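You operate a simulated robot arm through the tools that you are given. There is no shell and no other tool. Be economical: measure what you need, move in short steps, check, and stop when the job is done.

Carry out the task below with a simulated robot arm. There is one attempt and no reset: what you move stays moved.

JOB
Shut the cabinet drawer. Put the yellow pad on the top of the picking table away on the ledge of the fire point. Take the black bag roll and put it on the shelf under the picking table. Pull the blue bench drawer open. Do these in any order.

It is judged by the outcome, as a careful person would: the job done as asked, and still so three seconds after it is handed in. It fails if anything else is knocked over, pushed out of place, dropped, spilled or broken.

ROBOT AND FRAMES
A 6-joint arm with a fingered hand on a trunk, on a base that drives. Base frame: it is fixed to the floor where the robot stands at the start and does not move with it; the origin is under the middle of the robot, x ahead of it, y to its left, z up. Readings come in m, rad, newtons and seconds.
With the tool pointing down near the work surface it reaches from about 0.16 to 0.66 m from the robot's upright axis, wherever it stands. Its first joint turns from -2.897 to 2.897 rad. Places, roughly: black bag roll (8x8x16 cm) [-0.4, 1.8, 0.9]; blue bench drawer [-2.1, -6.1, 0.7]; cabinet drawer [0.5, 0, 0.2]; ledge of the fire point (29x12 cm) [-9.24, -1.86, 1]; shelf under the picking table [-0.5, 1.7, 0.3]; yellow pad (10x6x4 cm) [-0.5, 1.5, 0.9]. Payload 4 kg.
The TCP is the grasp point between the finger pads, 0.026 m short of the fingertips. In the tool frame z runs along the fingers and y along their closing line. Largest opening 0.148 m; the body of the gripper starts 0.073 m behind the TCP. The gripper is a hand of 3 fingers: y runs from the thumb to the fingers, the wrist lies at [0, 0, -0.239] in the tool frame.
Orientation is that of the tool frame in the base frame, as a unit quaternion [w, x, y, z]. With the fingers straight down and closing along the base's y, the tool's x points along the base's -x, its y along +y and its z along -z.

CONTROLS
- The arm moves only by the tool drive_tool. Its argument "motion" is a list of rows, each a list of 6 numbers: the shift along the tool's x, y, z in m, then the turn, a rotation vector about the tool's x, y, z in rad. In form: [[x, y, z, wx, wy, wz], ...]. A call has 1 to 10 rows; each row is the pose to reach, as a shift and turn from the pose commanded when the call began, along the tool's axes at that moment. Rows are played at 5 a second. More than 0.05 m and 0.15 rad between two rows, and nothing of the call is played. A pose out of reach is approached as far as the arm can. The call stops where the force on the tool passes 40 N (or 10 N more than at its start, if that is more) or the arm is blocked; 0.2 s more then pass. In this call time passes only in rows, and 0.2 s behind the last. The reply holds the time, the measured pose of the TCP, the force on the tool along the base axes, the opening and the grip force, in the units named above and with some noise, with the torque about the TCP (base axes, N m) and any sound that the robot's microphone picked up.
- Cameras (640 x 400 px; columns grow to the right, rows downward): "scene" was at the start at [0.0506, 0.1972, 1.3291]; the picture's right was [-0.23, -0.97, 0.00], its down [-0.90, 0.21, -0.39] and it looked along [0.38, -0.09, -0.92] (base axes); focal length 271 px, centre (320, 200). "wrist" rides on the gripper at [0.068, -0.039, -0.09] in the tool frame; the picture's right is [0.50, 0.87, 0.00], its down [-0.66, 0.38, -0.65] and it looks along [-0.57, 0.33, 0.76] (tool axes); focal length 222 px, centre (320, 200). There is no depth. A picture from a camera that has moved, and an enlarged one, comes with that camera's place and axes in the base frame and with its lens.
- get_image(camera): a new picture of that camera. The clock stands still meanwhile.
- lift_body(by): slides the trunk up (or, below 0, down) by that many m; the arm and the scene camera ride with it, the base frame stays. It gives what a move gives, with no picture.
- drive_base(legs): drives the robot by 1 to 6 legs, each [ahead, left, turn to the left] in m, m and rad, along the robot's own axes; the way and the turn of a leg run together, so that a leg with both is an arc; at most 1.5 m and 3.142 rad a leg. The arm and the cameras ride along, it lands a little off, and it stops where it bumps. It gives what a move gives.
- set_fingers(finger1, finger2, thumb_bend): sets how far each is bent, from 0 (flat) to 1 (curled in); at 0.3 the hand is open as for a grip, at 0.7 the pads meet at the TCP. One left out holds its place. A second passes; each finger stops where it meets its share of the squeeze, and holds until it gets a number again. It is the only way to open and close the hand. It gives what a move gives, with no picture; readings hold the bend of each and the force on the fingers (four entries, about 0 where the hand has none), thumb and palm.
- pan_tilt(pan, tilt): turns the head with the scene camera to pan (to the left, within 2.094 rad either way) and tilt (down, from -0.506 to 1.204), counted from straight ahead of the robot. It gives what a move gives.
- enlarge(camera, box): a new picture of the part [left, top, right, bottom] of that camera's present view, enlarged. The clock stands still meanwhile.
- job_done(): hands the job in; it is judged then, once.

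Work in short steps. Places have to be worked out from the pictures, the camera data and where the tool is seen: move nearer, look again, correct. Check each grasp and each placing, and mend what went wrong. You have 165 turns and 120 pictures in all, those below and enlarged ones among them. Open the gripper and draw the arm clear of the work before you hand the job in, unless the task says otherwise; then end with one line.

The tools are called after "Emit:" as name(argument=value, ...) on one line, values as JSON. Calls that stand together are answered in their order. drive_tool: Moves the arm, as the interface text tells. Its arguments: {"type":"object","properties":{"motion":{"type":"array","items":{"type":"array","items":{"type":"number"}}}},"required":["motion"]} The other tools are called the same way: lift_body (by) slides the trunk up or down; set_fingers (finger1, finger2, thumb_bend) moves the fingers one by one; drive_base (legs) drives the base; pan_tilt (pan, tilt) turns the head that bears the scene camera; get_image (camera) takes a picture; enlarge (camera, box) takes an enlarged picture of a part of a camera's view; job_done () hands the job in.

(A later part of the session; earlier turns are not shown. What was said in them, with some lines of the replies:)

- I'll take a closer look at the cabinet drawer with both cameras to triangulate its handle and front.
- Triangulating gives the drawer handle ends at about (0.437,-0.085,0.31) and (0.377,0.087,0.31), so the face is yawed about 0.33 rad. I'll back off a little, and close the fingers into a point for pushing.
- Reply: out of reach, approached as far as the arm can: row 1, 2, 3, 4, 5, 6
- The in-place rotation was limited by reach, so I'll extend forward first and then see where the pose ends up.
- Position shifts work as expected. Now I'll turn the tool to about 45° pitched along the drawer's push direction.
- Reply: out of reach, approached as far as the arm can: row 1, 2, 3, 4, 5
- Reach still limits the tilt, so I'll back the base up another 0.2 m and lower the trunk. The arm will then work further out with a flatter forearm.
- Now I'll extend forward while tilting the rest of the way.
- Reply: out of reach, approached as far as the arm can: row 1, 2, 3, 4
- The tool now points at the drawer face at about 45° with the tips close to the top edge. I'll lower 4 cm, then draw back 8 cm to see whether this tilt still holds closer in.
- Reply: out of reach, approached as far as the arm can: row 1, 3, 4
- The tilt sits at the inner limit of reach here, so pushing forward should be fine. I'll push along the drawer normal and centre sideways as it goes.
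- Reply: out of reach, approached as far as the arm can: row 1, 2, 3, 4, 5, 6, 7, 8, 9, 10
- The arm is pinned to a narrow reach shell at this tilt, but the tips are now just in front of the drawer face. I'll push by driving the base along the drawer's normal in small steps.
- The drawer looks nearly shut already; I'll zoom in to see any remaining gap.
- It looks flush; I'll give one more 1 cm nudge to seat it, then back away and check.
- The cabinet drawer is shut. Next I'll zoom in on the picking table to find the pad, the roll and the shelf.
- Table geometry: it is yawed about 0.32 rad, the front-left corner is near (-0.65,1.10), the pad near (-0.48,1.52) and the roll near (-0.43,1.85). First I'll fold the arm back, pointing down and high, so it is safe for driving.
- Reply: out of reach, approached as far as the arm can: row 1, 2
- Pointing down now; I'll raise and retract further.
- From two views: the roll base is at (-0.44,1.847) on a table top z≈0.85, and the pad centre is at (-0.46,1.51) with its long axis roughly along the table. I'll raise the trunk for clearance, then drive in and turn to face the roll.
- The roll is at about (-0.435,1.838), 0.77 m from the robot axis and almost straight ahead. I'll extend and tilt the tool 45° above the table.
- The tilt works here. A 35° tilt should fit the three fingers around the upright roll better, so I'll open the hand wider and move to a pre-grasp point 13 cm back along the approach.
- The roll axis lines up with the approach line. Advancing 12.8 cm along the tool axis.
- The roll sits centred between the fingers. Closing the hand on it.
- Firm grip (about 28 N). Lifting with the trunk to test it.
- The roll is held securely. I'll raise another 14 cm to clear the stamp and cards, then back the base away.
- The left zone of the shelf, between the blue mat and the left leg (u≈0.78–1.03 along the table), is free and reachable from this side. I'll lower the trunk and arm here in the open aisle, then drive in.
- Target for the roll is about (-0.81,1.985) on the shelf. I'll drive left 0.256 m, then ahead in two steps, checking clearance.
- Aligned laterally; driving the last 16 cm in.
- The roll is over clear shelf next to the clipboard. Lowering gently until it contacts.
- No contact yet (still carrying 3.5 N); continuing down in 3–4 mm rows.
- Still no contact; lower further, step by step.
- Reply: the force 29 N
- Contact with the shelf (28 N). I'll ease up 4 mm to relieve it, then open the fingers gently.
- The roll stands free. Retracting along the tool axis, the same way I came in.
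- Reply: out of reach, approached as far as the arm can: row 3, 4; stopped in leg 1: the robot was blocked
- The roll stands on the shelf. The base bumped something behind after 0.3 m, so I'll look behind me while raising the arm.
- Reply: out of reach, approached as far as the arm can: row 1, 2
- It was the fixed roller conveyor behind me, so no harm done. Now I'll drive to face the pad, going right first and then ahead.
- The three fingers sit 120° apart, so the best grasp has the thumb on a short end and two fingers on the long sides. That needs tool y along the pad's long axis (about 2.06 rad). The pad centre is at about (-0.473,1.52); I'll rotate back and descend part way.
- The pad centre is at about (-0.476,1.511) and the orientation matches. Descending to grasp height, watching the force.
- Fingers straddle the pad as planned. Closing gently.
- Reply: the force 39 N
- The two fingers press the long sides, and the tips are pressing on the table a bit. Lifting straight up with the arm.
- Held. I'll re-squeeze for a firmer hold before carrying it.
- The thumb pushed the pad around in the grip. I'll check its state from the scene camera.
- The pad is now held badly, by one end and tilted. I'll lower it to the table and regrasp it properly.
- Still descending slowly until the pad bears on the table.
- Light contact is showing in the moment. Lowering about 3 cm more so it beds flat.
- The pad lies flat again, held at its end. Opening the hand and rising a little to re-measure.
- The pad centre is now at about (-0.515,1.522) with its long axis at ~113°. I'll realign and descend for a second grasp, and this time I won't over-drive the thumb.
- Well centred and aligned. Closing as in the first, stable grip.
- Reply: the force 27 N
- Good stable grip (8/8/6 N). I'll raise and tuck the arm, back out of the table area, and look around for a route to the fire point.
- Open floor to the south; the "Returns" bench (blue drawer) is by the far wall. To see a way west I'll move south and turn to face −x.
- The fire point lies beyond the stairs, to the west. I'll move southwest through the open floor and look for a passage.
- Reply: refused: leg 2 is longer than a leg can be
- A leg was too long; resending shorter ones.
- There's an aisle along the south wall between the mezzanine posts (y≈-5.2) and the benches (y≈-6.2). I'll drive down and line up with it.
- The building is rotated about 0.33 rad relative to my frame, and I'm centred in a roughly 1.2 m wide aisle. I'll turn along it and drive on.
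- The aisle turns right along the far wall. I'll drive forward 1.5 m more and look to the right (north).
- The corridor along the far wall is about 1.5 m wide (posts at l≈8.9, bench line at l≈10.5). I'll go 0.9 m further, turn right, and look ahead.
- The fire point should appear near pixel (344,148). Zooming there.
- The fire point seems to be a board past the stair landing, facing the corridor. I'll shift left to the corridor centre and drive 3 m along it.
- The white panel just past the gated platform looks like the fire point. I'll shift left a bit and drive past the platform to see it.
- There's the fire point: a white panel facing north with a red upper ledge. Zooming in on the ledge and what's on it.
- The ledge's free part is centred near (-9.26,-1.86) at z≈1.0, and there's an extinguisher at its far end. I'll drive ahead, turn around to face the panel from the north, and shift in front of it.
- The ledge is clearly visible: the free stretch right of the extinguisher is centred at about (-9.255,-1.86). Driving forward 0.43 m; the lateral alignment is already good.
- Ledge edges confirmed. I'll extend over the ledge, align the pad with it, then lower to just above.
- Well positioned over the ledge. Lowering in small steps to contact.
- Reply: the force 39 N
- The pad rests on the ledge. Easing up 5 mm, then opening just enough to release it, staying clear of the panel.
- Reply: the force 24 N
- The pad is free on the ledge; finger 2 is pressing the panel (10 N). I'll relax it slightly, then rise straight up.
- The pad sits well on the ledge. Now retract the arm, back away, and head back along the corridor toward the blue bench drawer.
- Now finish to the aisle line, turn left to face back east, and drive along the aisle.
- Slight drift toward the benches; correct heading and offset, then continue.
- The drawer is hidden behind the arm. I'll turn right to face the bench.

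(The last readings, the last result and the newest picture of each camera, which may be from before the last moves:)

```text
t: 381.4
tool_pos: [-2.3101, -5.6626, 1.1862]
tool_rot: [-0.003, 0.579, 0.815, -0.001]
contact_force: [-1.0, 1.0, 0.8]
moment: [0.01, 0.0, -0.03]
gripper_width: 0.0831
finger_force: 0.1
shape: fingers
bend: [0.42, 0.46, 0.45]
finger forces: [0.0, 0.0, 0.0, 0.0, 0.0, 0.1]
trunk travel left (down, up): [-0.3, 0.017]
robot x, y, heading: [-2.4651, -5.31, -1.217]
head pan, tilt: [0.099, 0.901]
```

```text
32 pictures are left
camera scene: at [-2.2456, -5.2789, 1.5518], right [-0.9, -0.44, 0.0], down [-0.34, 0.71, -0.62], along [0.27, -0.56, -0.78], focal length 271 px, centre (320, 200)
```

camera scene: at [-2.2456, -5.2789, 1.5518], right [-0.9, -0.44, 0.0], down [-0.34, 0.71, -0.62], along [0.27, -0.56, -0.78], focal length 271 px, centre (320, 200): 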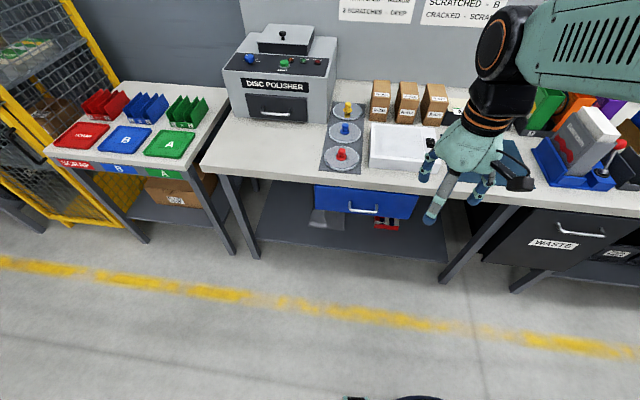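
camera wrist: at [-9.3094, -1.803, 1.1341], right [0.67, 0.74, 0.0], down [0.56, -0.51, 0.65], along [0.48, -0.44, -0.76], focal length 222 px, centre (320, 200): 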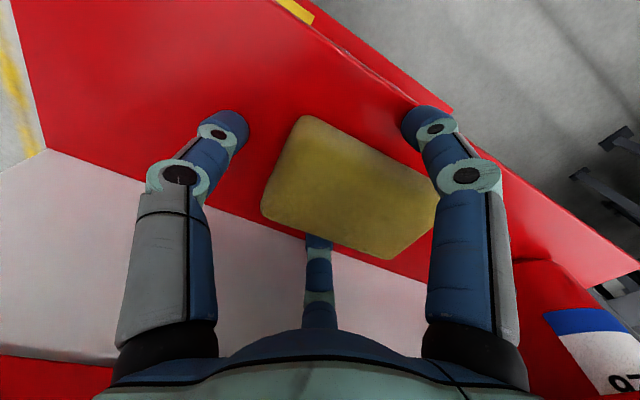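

There's the blue drawer under the bench top with a bar handle. I'll zoom, then lower the trunk and take a second view for depth.

Emit:
enlarge(camera="scene", box=[300, 160, 440, 250])

Emit:
lift_body(by=-0.3)

Emit:
pan_tilt(pan=0.1, tilt=0.7)

Emit:
get_image(camera="scene")

```text
4.44 times, centred on (370, 205) of scene
camera zoom: at [-2.2456, -5.2789, 1.5518], right [-0.9, -0.44, 0.0], down [-0.34, 0.71, -0.62], along [0.27, -0.56, -0.78], focal length 1205 px, centre (98, 178)
```

zoom: 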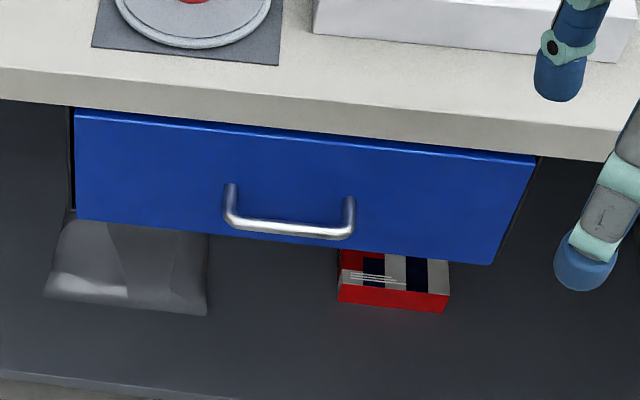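

```text
t: 384.4
tool_pos: [-2.3097, -5.6617, 0.8842]
tool_rot: [-0.004, 0.579, 0.815, 0.0]
contact_force: [-0.2, 0.7, 0.1]
moment: [0.0, 0.03, -0.01]
gripper_width: 0.083
finger_force: 0.1
shape: fingers
bend: [0.42, 0.46, 0.45]
finger forces: [0.0, 0.0, 0.1, 0.1, 0.1, 0.0]
trunk travel left (down, up): [0.0, 0.317]
robot x, y, heading: [-2.463, -5.3098, -1.218]
head pan, tilt: [0.099, 0.901]
```

```text
t: 385.1
tool_pos: [-2.3099, -5.6616, 0.8839]
tool_rot: [-0.004, 0.579, 0.816, 0.0]
contact_force: [-0.3, 0.3, 0.9]
moment: [-0.03, -0.02, 0.0]
gripper_width: 0.0835
finger_force: 0.0
shape: fingers
bend: [0.42, 0.46, 0.45]
finger forces: [0.0, 0.0, 0.0, 0.1, 0.1, 0.0]
trunk travel left (down, up): [0.0, 0.317]
robot x, y, heading: [-2.4655, -5.314, -1.215]
head pan, tilt: [0.099, 0.7]
```

```text
30 pictures are left
camera scene: at [-2.2227, -5.3384, 1.2639], right [-0.9, -0.44, 0.0], down [-0.28, 0.58, -0.76], along [0.33, -0.69, -0.64], focal length 271 px, centre (320, 200)
```

scene: 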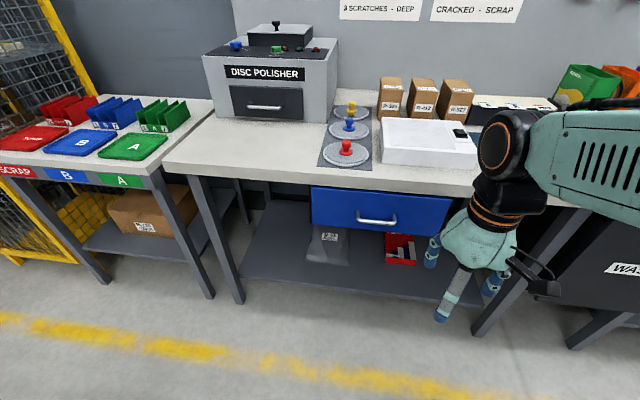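

Triangulated handle: bar centre (-2.133,-5.882,0.740), protruding ~3 cm, 10 cm long. I'll line the base up with it, back off, and roll the hand so the thumb will be above the bar with the fingers below.

Emit:
drive_base(legs=[[-0.3, 0.143, -0.046]])

Emit:
drive_tool(motion=[[0, 0, 0, 0, 0, -0.14], [0, 0, 0, 0, 0, -0.28], [0, 0, 0, 0, 0, -0.42], [0, 0, 0, 0, 0, -0.56], [0, 0, 0, 0, 0, -0.7], [0, 0, 0, 0, 0, -0.84], [0, 0, 0, 0, 0, -0.98], [0, 0, 0, 0, 0, -1.12], [0, 0, 0, 0, 0, -1.26], [0, 0, 0, 0, 0, -1.4]])

```text
t: 387.3
tool_pos: [-2.2902, -5.3396, 0.8834]
tool_rot: [-0.004, 0.595, 0.804, -0.001]
contact_force: [0.3, -0.6, 0.1]
moment: [0.0, -0.05, 0.03]
gripper_width: 0.0833
finger_force: 0.1
shape: fingers
bend: [0.42, 0.46, 0.45]
finger forces: [0.1, 0.0, 0.0, 0.1, 0.0, 0.0]
trunk travel left (down, up): [0.0, 0.317]
robot x, y, heading: [-2.4297, -4.9807, -1.256]
head pan, tilt: [0.099, 0.7]
```

```text
t: 389.5
tool_pos: [-2.2893, -5.34, 0.8832]
tool_rot: [-0.004, -0.064, 0.998, 0.002]
contact_force: [0.5, 0.7, 0.7]
moment: [0.01, 0.01, 0.03]
gripper_width: 0.0829
finger_force: 0.0
shape: fingers
bend: [0.42, 0.46, 0.45]
finger forces: [0.1, 0.0, 0.0, 0.0, 0.0, 0.0]
trunk travel left (down, up): [0.0, 0.317]
robot x, y, heading: [-2.4317, -4.9817, -1.261]
head pan, tilt: [0.099, 0.7]
```

Now finish the yaw, then extend forward while tilting 55° toward the drawer.

Emit:
drive_tool(motion=[[0, 0, 0, 0, 0, -0.09], [0, 0, 0, 0, 0, -0.18]])

Emit:
drive_tool(motion=[[0.002, -0.047, 0.005, 0.12, 0, 0], [0.004, -0.094, 0.01, 0.24, 0, 0], [0.006, -0.141, 0.016, 0.36, 0, 0], [0.008, -0.188, 0.021, 0.48, 0, 0], [0.01, -0.235, 0.027, 0.6, 0, 0], [0.012, -0.282, 0.032, 0.72, 0, 0], [0.014, -0.329, 0.038, 0.84, 0, 0], [0.016, -0.376, 0.043, 0.96, 0, 0]])

Emit:
get_image(camera="wrist")

Emit:
get_image(camera="scene")

```text
t: 390.1
tool_pos: [-2.2826, -5.3375, 0.8856]
tool_rot: [-0.005, -0.15, 0.989, 0.001]
contact_force: [0.2, -0.4, -0.1]
moment: [-0.02, 0.0, -0.02]
gripper_width: 0.0833
finger_force: 0.1
shape: fingers
bend: [0.42, 0.46, 0.45]
finger forces: [0.0, 0.0, 0.0, 0.1, 0.1, 0.1]
out of reach, approached as far as the arm can: row 2
trunk travel left (down, up): [0.0, 0.317]
robot x, y, heading: [-2.4282, -4.9853, -1.257]
head pan, tilt: [0.099, 0.7]
```

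```text
t: 391.9
tool_pos: [-2.1856, -5.7004, 0.8397]
tool_rot: [0.068, -0.135, 0.877, -0.455]
contact_force: [0.2, 0.6, 0.0]
moment: [0.01, 0.0, 0.0]
gripper_width: 0.0834
finger_force: 0.1
shape: fingers
bend: [0.42, 0.46, 0.45]
finger forces: [0.0, 0.0, 0.0, 0.0, 0.1, 0.0]
trunk travel left (down, up): [0.0, 0.317]
robot x, y, heading: [-2.4316, -4.9815, -1.261]
head pan, tilt: [0.099, 0.7]
```

```text
29 pictures are left
camera wrist: at [-2.2641, -5.6735, 0.9241], right [-0.63, 0.33, -0.71], down [0.4, 0.91, 0.07], along [0.67, -0.24, -0.71], focal length 222 px, centre (320, 200)
```

wrist: 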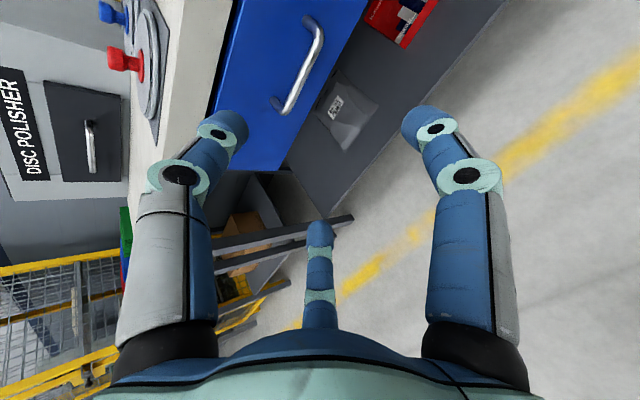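

```text
28 pictures are left
camera scene: at [-2.1893, -5.0211, 1.2639], right [-0.92, -0.4, 0.0], down [-0.26, 0.59, -0.76], along [0.3, -0.7, -0.64], focal length 271 px, centre (320, 200)
```

scene: 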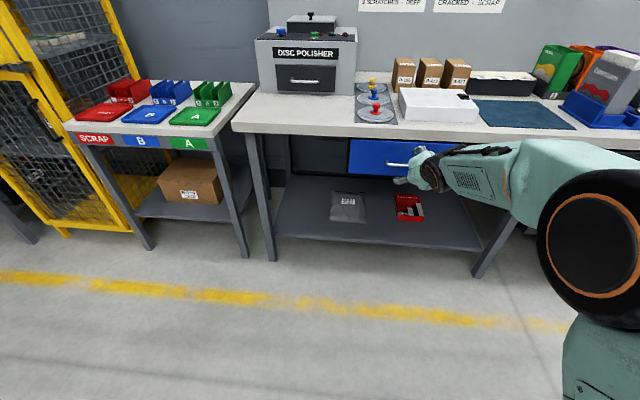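

The wrist view confirms the handle at (-2.135,-5.884,0.74). I'll pre-shape the hand, drop to handle height, then drive the base in 12 cm.

Emit:
set_fingers(finger1=0.4, finger2=0.4, thumb_bend=0.56)

Emit:
drive_tool(motion=[[0.003, 0.021, 0.019, 0, 0, 0], [0.006, 0.043, 0.038, 0, 0, 0]])

Emit:
drive_base(legs=[[0.12, 0, 0]])

Emit:
get_image(camera="wrist")

```text
t: 392.9
tool_pos: [-2.1851, -5.6982, 0.8394]
tool_rot: [0.067, -0.136, 0.878, -0.455]
contact_force: [0.2, -0.4, -0.4]
moment: [-0.01, 0.01, 0.02]
gripper_width: 0.0697
finger_force: 0.2
shape: fingers
bend: [0.4, 0.4, 0.56]
finger forces: [0.1, 0.0, 0.0, 0.0, 0.0, 0.0]
trunk travel left (down, up): [0.0, 0.317]
robot x, y, heading: [-2.4294, -4.9868, -1.261]
head pan, tilt: [0.099, 0.7]
```

```text
t: 393.5
tool_pos: [-2.1878, -5.706, 0.7954]
tool_rot: [0.065, -0.134, 0.879, -0.453]
contact_force: [0.4, -0.5, -1.3]
moment: [0.0, 0.0, 0.0]
gripper_width: 0.0702
finger_force: 0.0
shape: fingers
bend: [0.4, 0.4, 0.56]
finger forces: [0.1, 0.0, 0.1, 0.1, 0.0, 0.1]
out of reach, approached as far as the arm can: row 2
trunk travel left (down, up): [0.0, 0.317]
robot x, y, heading: [-2.4316, -4.9809, -1.261]
head pan, tilt: [0.099, 0.7]
```

```text
t: 394.8
tool_pos: [-2.1483, -5.8212, 0.796]
tool_rot: [0.065, -0.136, 0.878, -0.454]
contact_force: [-0.4, 0.0, 1.0]
moment: [0.0, -0.02, 0.0]
gripper_width: 0.0699
finger_force: 0.0
shape: fingers
bend: [0.4, 0.4, 0.56]
finger forces: [0.0, 0.1, 0.1, 0.0, 0.0, 0.1]
trunk travel left (down, up): [0.0, 0.317]
robot x, y, heading: [-2.3943, -5.1005, -1.258]
head pan, tilt: [0.099, 0.7]
```

```text
27 pictures are left
camera wrist: at [-2.227, -5.7942, 0.8803], right [-0.63, 0.33, -0.7], down [0.4, 0.91, 0.07], along [0.66, -0.24, -0.71], focal length 222 px, centre (320, 200)
```

wrist: 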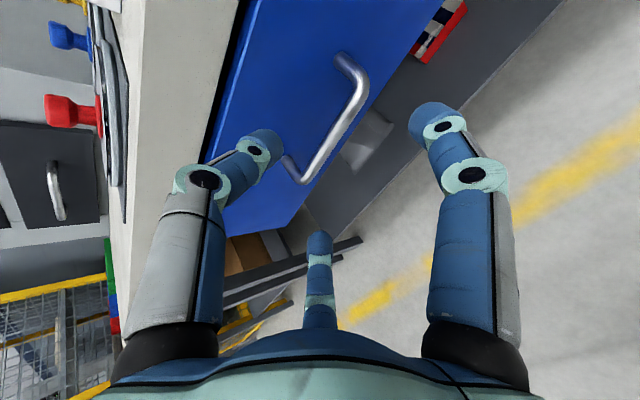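

The bar is dead ahead; the remaining move is ~7 cm nearly along the tool axis. Approaching slowly.

Emit:
drive_tool(motion=[[0.002, 0.005, 0.015, 0, 0, 0], [0.004, 0.009, 0.03, 0, 0, 0], [0.006, 0.009, 0.045, 0, 0, 0], [0.006, 0.009, 0.058, 0, 0, 0], [0.006, 0.009, 0.07, 0, 0, 0]])

Emit:
get_image(camera="wrist")

Emit:
enlarge(camera="scene", box=[330, 110, 470, 210])

```text
t: 396.0
tool_pos: [-2.1401, -5.8709, 0.7492]
tool_rot: [0.066, -0.136, 0.878, -0.454]
contact_force: [0.0, 1.5, -0.5]
moment: [0.04, 0.02, 0.02]
gripper_width: 0.0672
finger_force: 0.6
shape: fingers
bend: [0.4, 0.4, 0.57]
finger forces: [0.2, 0.0, 0.0, 0.0, 2.0, 0.0]
out of reach, approached as far as the arm can: row 4
trunk travel left (down, up): [0.0, 0.317]
robot x, y, heading: [-2.3934, -5.0956, -1.255]
head pan, tilt: [0.099, 0.7]
```

```text
26 pictures are left
camera wrist: at [-2.2183, -5.8437, 0.8334], right [-0.63, 0.33, -0.7], down [0.4, 0.91, 0.06], along [0.66, -0.24, -0.71], focal length 222 px, centre (320, 200)
```

wrist: 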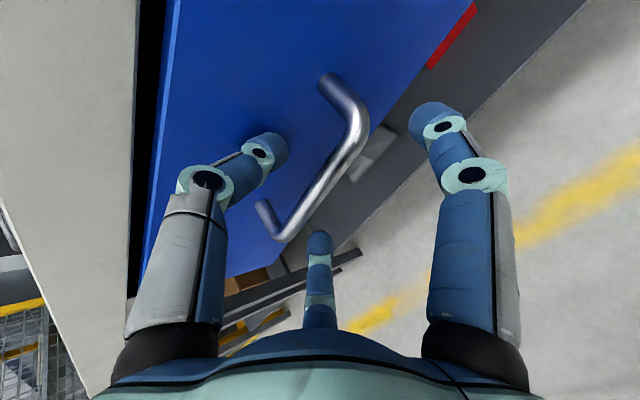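

```text
4.00 times, centred on (400, 160) of scene
camera zoom: at [-2.1522, -5.1349, 1.264], right [-0.92, -0.4, 0.0], down [-0.26, 0.59, -0.77], along [0.31, -0.7, -0.64], focal length 1084 px, centre (0, 360)
```

zoom: 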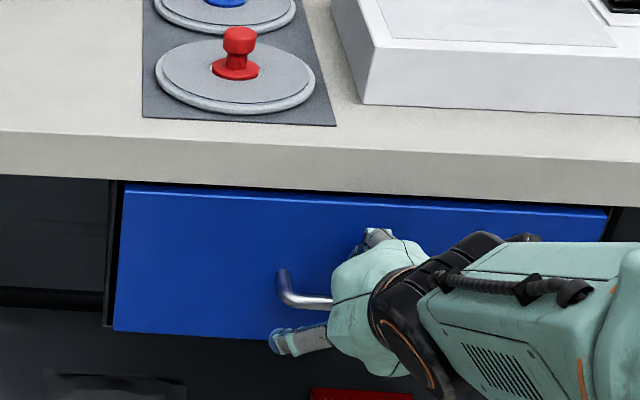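

The thumb tip just touches the drawer face with the bar between thumb and fingers. Closing on the bar.

Emit:
set_fingers(finger1=0.8, finger2=0.8, thumb_bend=0.8)

Emit:
get_image(camera="wrist")

```text
t: 397.0
tool_pos: [-2.1397, -5.8705, 0.7455]
tool_rot: [0.065, -0.136, 0.879, -0.453]
contact_force: [-1.4, 1.5, -14.9]
moment: [-0.04, -0.02, 0.01]
gripper_width: 0.0
finger_force: 18.8
shape: fingers
bend: [0.74, 0.74, 0.77]
finger forces: [12.9, 13.1, 0.0, 0.0, 11.3, 0.0]
trunk travel left (down, up): [0.0, 0.317]
robot x, y, heading: [-2.3929, -5.0972, -1.255]
head pan, tilt: [0.099, 0.7]
```

```text
24 pictures are left
camera wrist: at [-2.2181, -5.8446, 0.8313], right [-0.63, 0.33, -0.7], down [0.4, 0.91, 0.07], along [0.66, -0.24, -0.71], focal length 222 px, centre (320, 200)
```

wrist: 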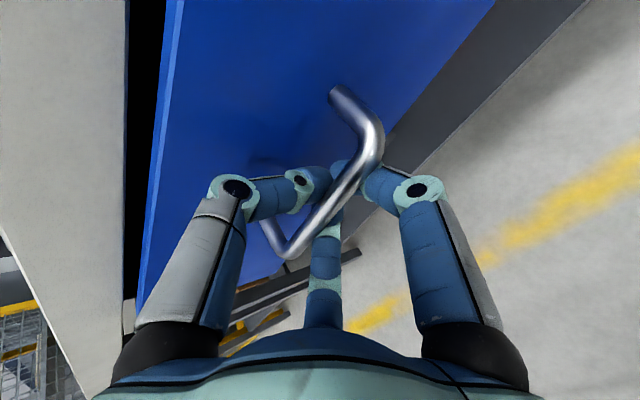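

The fingertips have closed around behind the bar, forming a hook. Pulling by driving the base straight back 6 cm.

Emit:
drive_base(legs=[[-0.06, 0, 0]])

Emit:
get_image(camera="wrist")

Emit:
enlarge(camera="scene", box=[330, 110, 470, 210])

```text
t: 397.9
tool_pos: [-2.1589, -5.8162, 0.7468]
tool_rot: [0.064, -0.136, 0.879, -0.453]
contact_force: [1.5, 0.7, -16.0]
moment: [-0.04, -0.02, -0.01]
gripper_width: 0.0002
finger_force: 19.5
shape: fingers
bend: [0.74, 0.74, 0.76]
finger forces: [13.7, 13.6, 0.1, 0.0, 11.4, 0.0]
trunk travel left (down, up): [0.0, 0.317]
robot x, y, heading: [-2.4093, -5.0463, -1.258]
head pan, tilt: [0.099, 0.7]
```

```text
23 pictures are left
camera wrist: at [-2.2365, -5.788, 0.8319], right [-0.63, 0.33, -0.7], down [0.4, 0.91, 0.07], along [0.66, -0.24, -0.71], focal length 222 px, centre (320, 200)
```

wrist: 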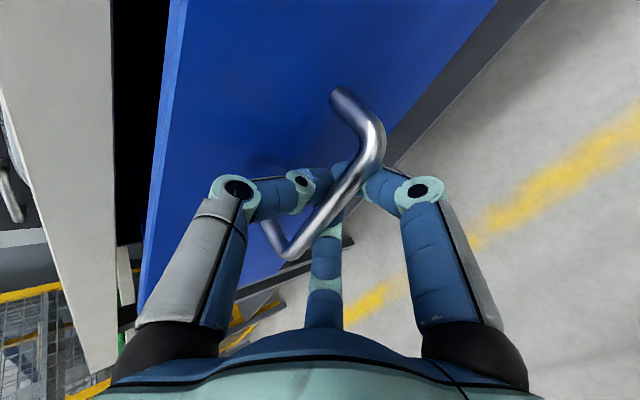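

```text
4.00 times, centred on (400, 160) of scene
camera zoom: at [-2.1698, -5.0801, 1.2637], right [-0.92, -0.4, 0.0], down [-0.26, 0.59, -0.76], along [0.31, -0.7, -0.65], focal length 1084 px, centre (0, 360)
```

zoom: 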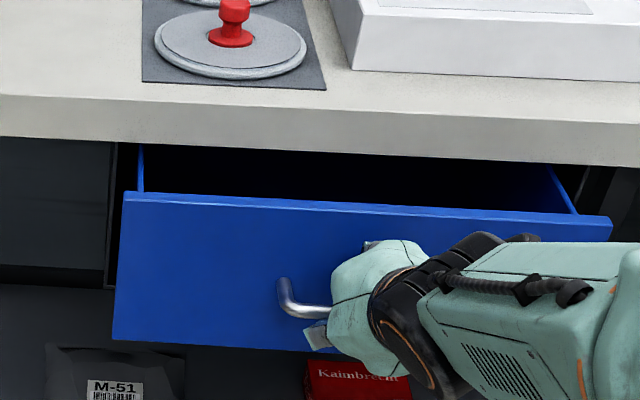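

It opens smoothly. Pulling another 12 cm.

Emit:
drive_base(legs=[[-0.12, 0, 0]])

Emit:
get_image(camera="scene")

```text
t: 399.2
tool_pos: [-2.1942, -5.7002, 0.7467]
tool_rot: [0.065, -0.136, 0.878, -0.453]
contact_force: [-3.1, -1.4, -16.0]
moment: [-0.03, -0.02, -0.06]
gripper_width: 0.0
finger_force: 15.4
shape: fingers
bend: [0.74, 0.74, 0.76]
finger forces: [13.5, 4.6, 0.0, 0.0, 12.4, 0.0]
trunk travel left (down, up): [0.0, 0.317]
robot x, y, heading: [-2.4479, -4.9265, -1.259]
head pan, tilt: [0.099, 0.7]
```

```text
21 pictures are left
camera scene: at [-2.2077, -4.9645, 1.2638], right [-0.92, -0.4, 0.0], down [-0.26, 0.59, -0.76], along [0.31, -0.7, -0.65], focal length 271 px, centre (320, 200)
```

scene: 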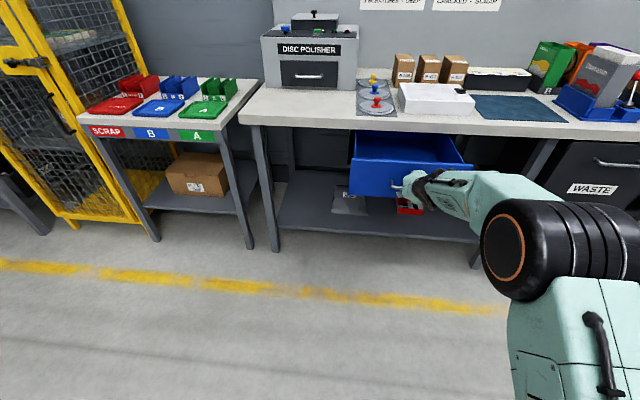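

Open about 17 cm now. I'll pull a bit more, watching for the end stop.

Emit:
drive_base(legs=[[-0.05, 0, 0]])

Emit:
enlarge(camera="scene", box=[320, 100, 500, 230])

```text
t: 400.1
tool_pos: [-2.2091, -5.6538, 0.7468]
tool_rot: [0.066, -0.137, 0.879, -0.452]
contact_force: [-2.5, -0.5, -13.8]
moment: [-0.01, -0.01, -0.02]
gripper_width: 0.0002
finger_force: 9.3
shape: fingers
bend: [0.74, 0.74, 0.77]
finger forces: [13.6, 4.4, 0.0, 0.0, 0.0, 0.0]
trunk travel left (down, up): [0.0, 0.317]
robot x, y, heading: [-2.465, -4.8795, -1.254]
head pan, tilt: [0.099, 0.7]
```

```text
3.08 times, centred on (410, 165) of scene
camera zoom: at [-2.2227, -4.9178, 1.2638], right [-0.92, -0.4, 0.0], down [-0.26, 0.59, -0.76], along [0.31, -0.7, -0.65], focal length 834 px, centre (43, 308)
```

zoom: 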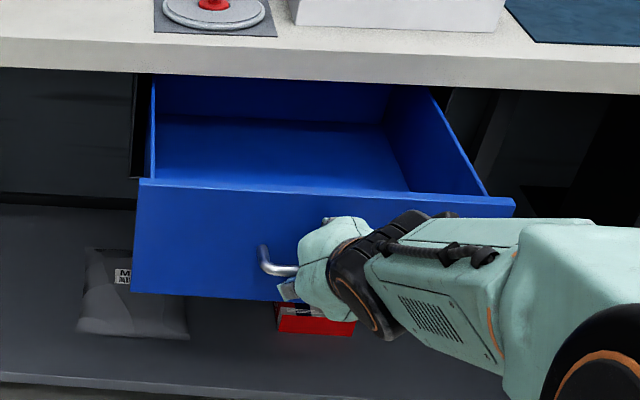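

The drawer is well open (~22 cm, interior back visible). Releasing to the pre-approach hand shape and withdrawing along the tool axis.

Emit:
set_fingers(finger1=0.4, finger2=0.4, thumb_bend=0.56)

Emit:
drive_tool(motion=[[0, 0, -0.015, 0, 0, 0], [0, 0, -0.03, 0, 0, 0], [0, 0, -0.045, 0, 0, 0], [0, 0, -0.06, 0, 0, 0]])

Emit:
get_image(camera="wrist")

```text
t: 401.1
tool_pos: [-2.2094, -5.653, 0.747]
tool_rot: [0.065, -0.136, 0.878, -0.453]
contact_force: [1.1, 1.3, -0.8]
moment: [0.01, 0.02, -0.01]
gripper_width: 0.0693
finger_force: 0.1
shape: fingers
bend: [0.4, 0.4, 0.56]
finger forces: [0.0, 0.0, 0.1, 0.0, 0.1, 0.0]
trunk travel left (down, up): [0.0, 0.317]
robot x, y, heading: [-2.4641, -4.8821, -1.26]
head pan, tilt: [0.099, 0.7]
```

```text
t: 402.1
tool_pos: [-2.2256, -5.6039, 0.7834]
tool_rot: [0.065, -0.136, 0.878, -0.453]
contact_force: [-0.5, -0.5, 0.2]
moment: [-0.01, 0.02, 0.0]
gripper_width: 0.0698
finger_force: 0.0
shape: fingers
bend: [0.4, 0.4, 0.56]
finger forces: [0.0, 0.0, 0.0, 0.1, 0.1, 0.1]
trunk travel left (down, up): [0.0, 0.317]
robot x, y, heading: [-2.4647, -4.8794, -1.256]
head pan, tilt: [0.099, 0.7]
```

```text
19 pictures are left
camera wrist: at [-2.3031, -5.5771, 0.8677], right [-0.63, 0.33, -0.7], down [0.4, 0.91, 0.07], along [0.66, -0.24, -0.71], focal length 222 px, centre (320, 200)
```

wrist: 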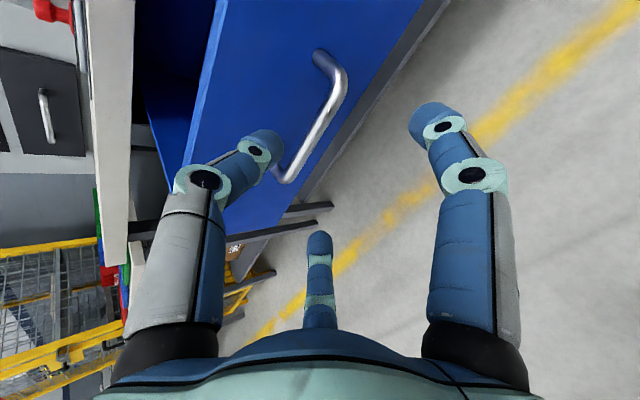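

The hand is clear of the handle. Backing the base away, opening the hand, and taking a last look.

Emit:
drive_base(legs=[[-0.35, 0, 0]])

Emit:
set_fingers(finger1=0.3, finger2=0.3, thumb_bend=0.3)

Emit:
get_image(camera="scene")

```text
t: 404.4
tool_pos: [-2.3277, -5.2658, 0.7828]
tool_rot: [0.069, -0.142, 0.877, -0.453]
contact_force: [0.5, -0.2, 0.0]
moment: [0.0, 0.0, 0.04]
gripper_width: 0.0696
finger_force: 0.0
shape: fingers
bend: [0.4, 0.4, 0.56]
finger forces: [0.0, 0.1, 0.0, 0.1, 0.0, 0.1]
trunk travel left (down, up): [0.0, 0.317]
robot x, y, heading: [-2.5742, -4.546, -1.244]
head pan, tilt: [0.099, 0.7]
```

```text
t: 405.4
tool_pos: [-2.3274, -5.2663, 0.7822]
tool_rot: [0.067, -0.141, 0.878, -0.452]
contact_force: [-0.5, -0.3, -0.3]
moment: [0.01, 0.05, -0.01]
gripper_width: 0.1266
finger_force: 0.2
shape: fingers
bend: [0.3, 0.3, 0.3]
finger forces: [0.0, 0.0, 0.0, 0.1, 0.0, 0.0]
trunk travel left (down, up): [0.0, 0.317]
robot x, y, heading: [-2.5728, -4.547, -1.239]
head pan, tilt: [0.099, 0.7]
```

```text
18 pictures are left
camera scene: at [-2.3341, -4.5781, 1.264], right [-0.91, -0.41, 0.0], down [-0.27, 0.59, -0.76], along [0.32, -0.7, -0.64], focal length 271 px, centre (320, 200)
```

scene: 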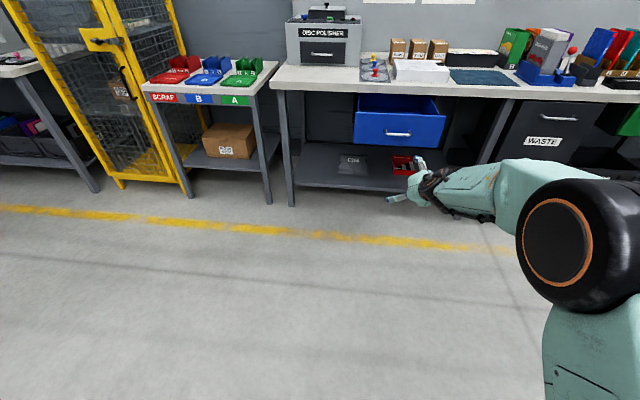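

The bench drawer is open, the pad is on the ledge, the roll is on the shelf and the cabinet drawer is shut. The arm is clear and the hand is open, so I'm handing in.

Emit:
job_done()

```text
The job is handed in.
```

All four parts are done: the cabinet drawer is shut, the yellow pad is on the fire point ledge, the black bag roll stands on the shelf under the picking table, and the blue bench drawer is open about 22 cm; on the way, the pad slipped in my grip once and I set it back on the table to regrasp it, and the base bumped a roller conveyor once without visibly moving anything.
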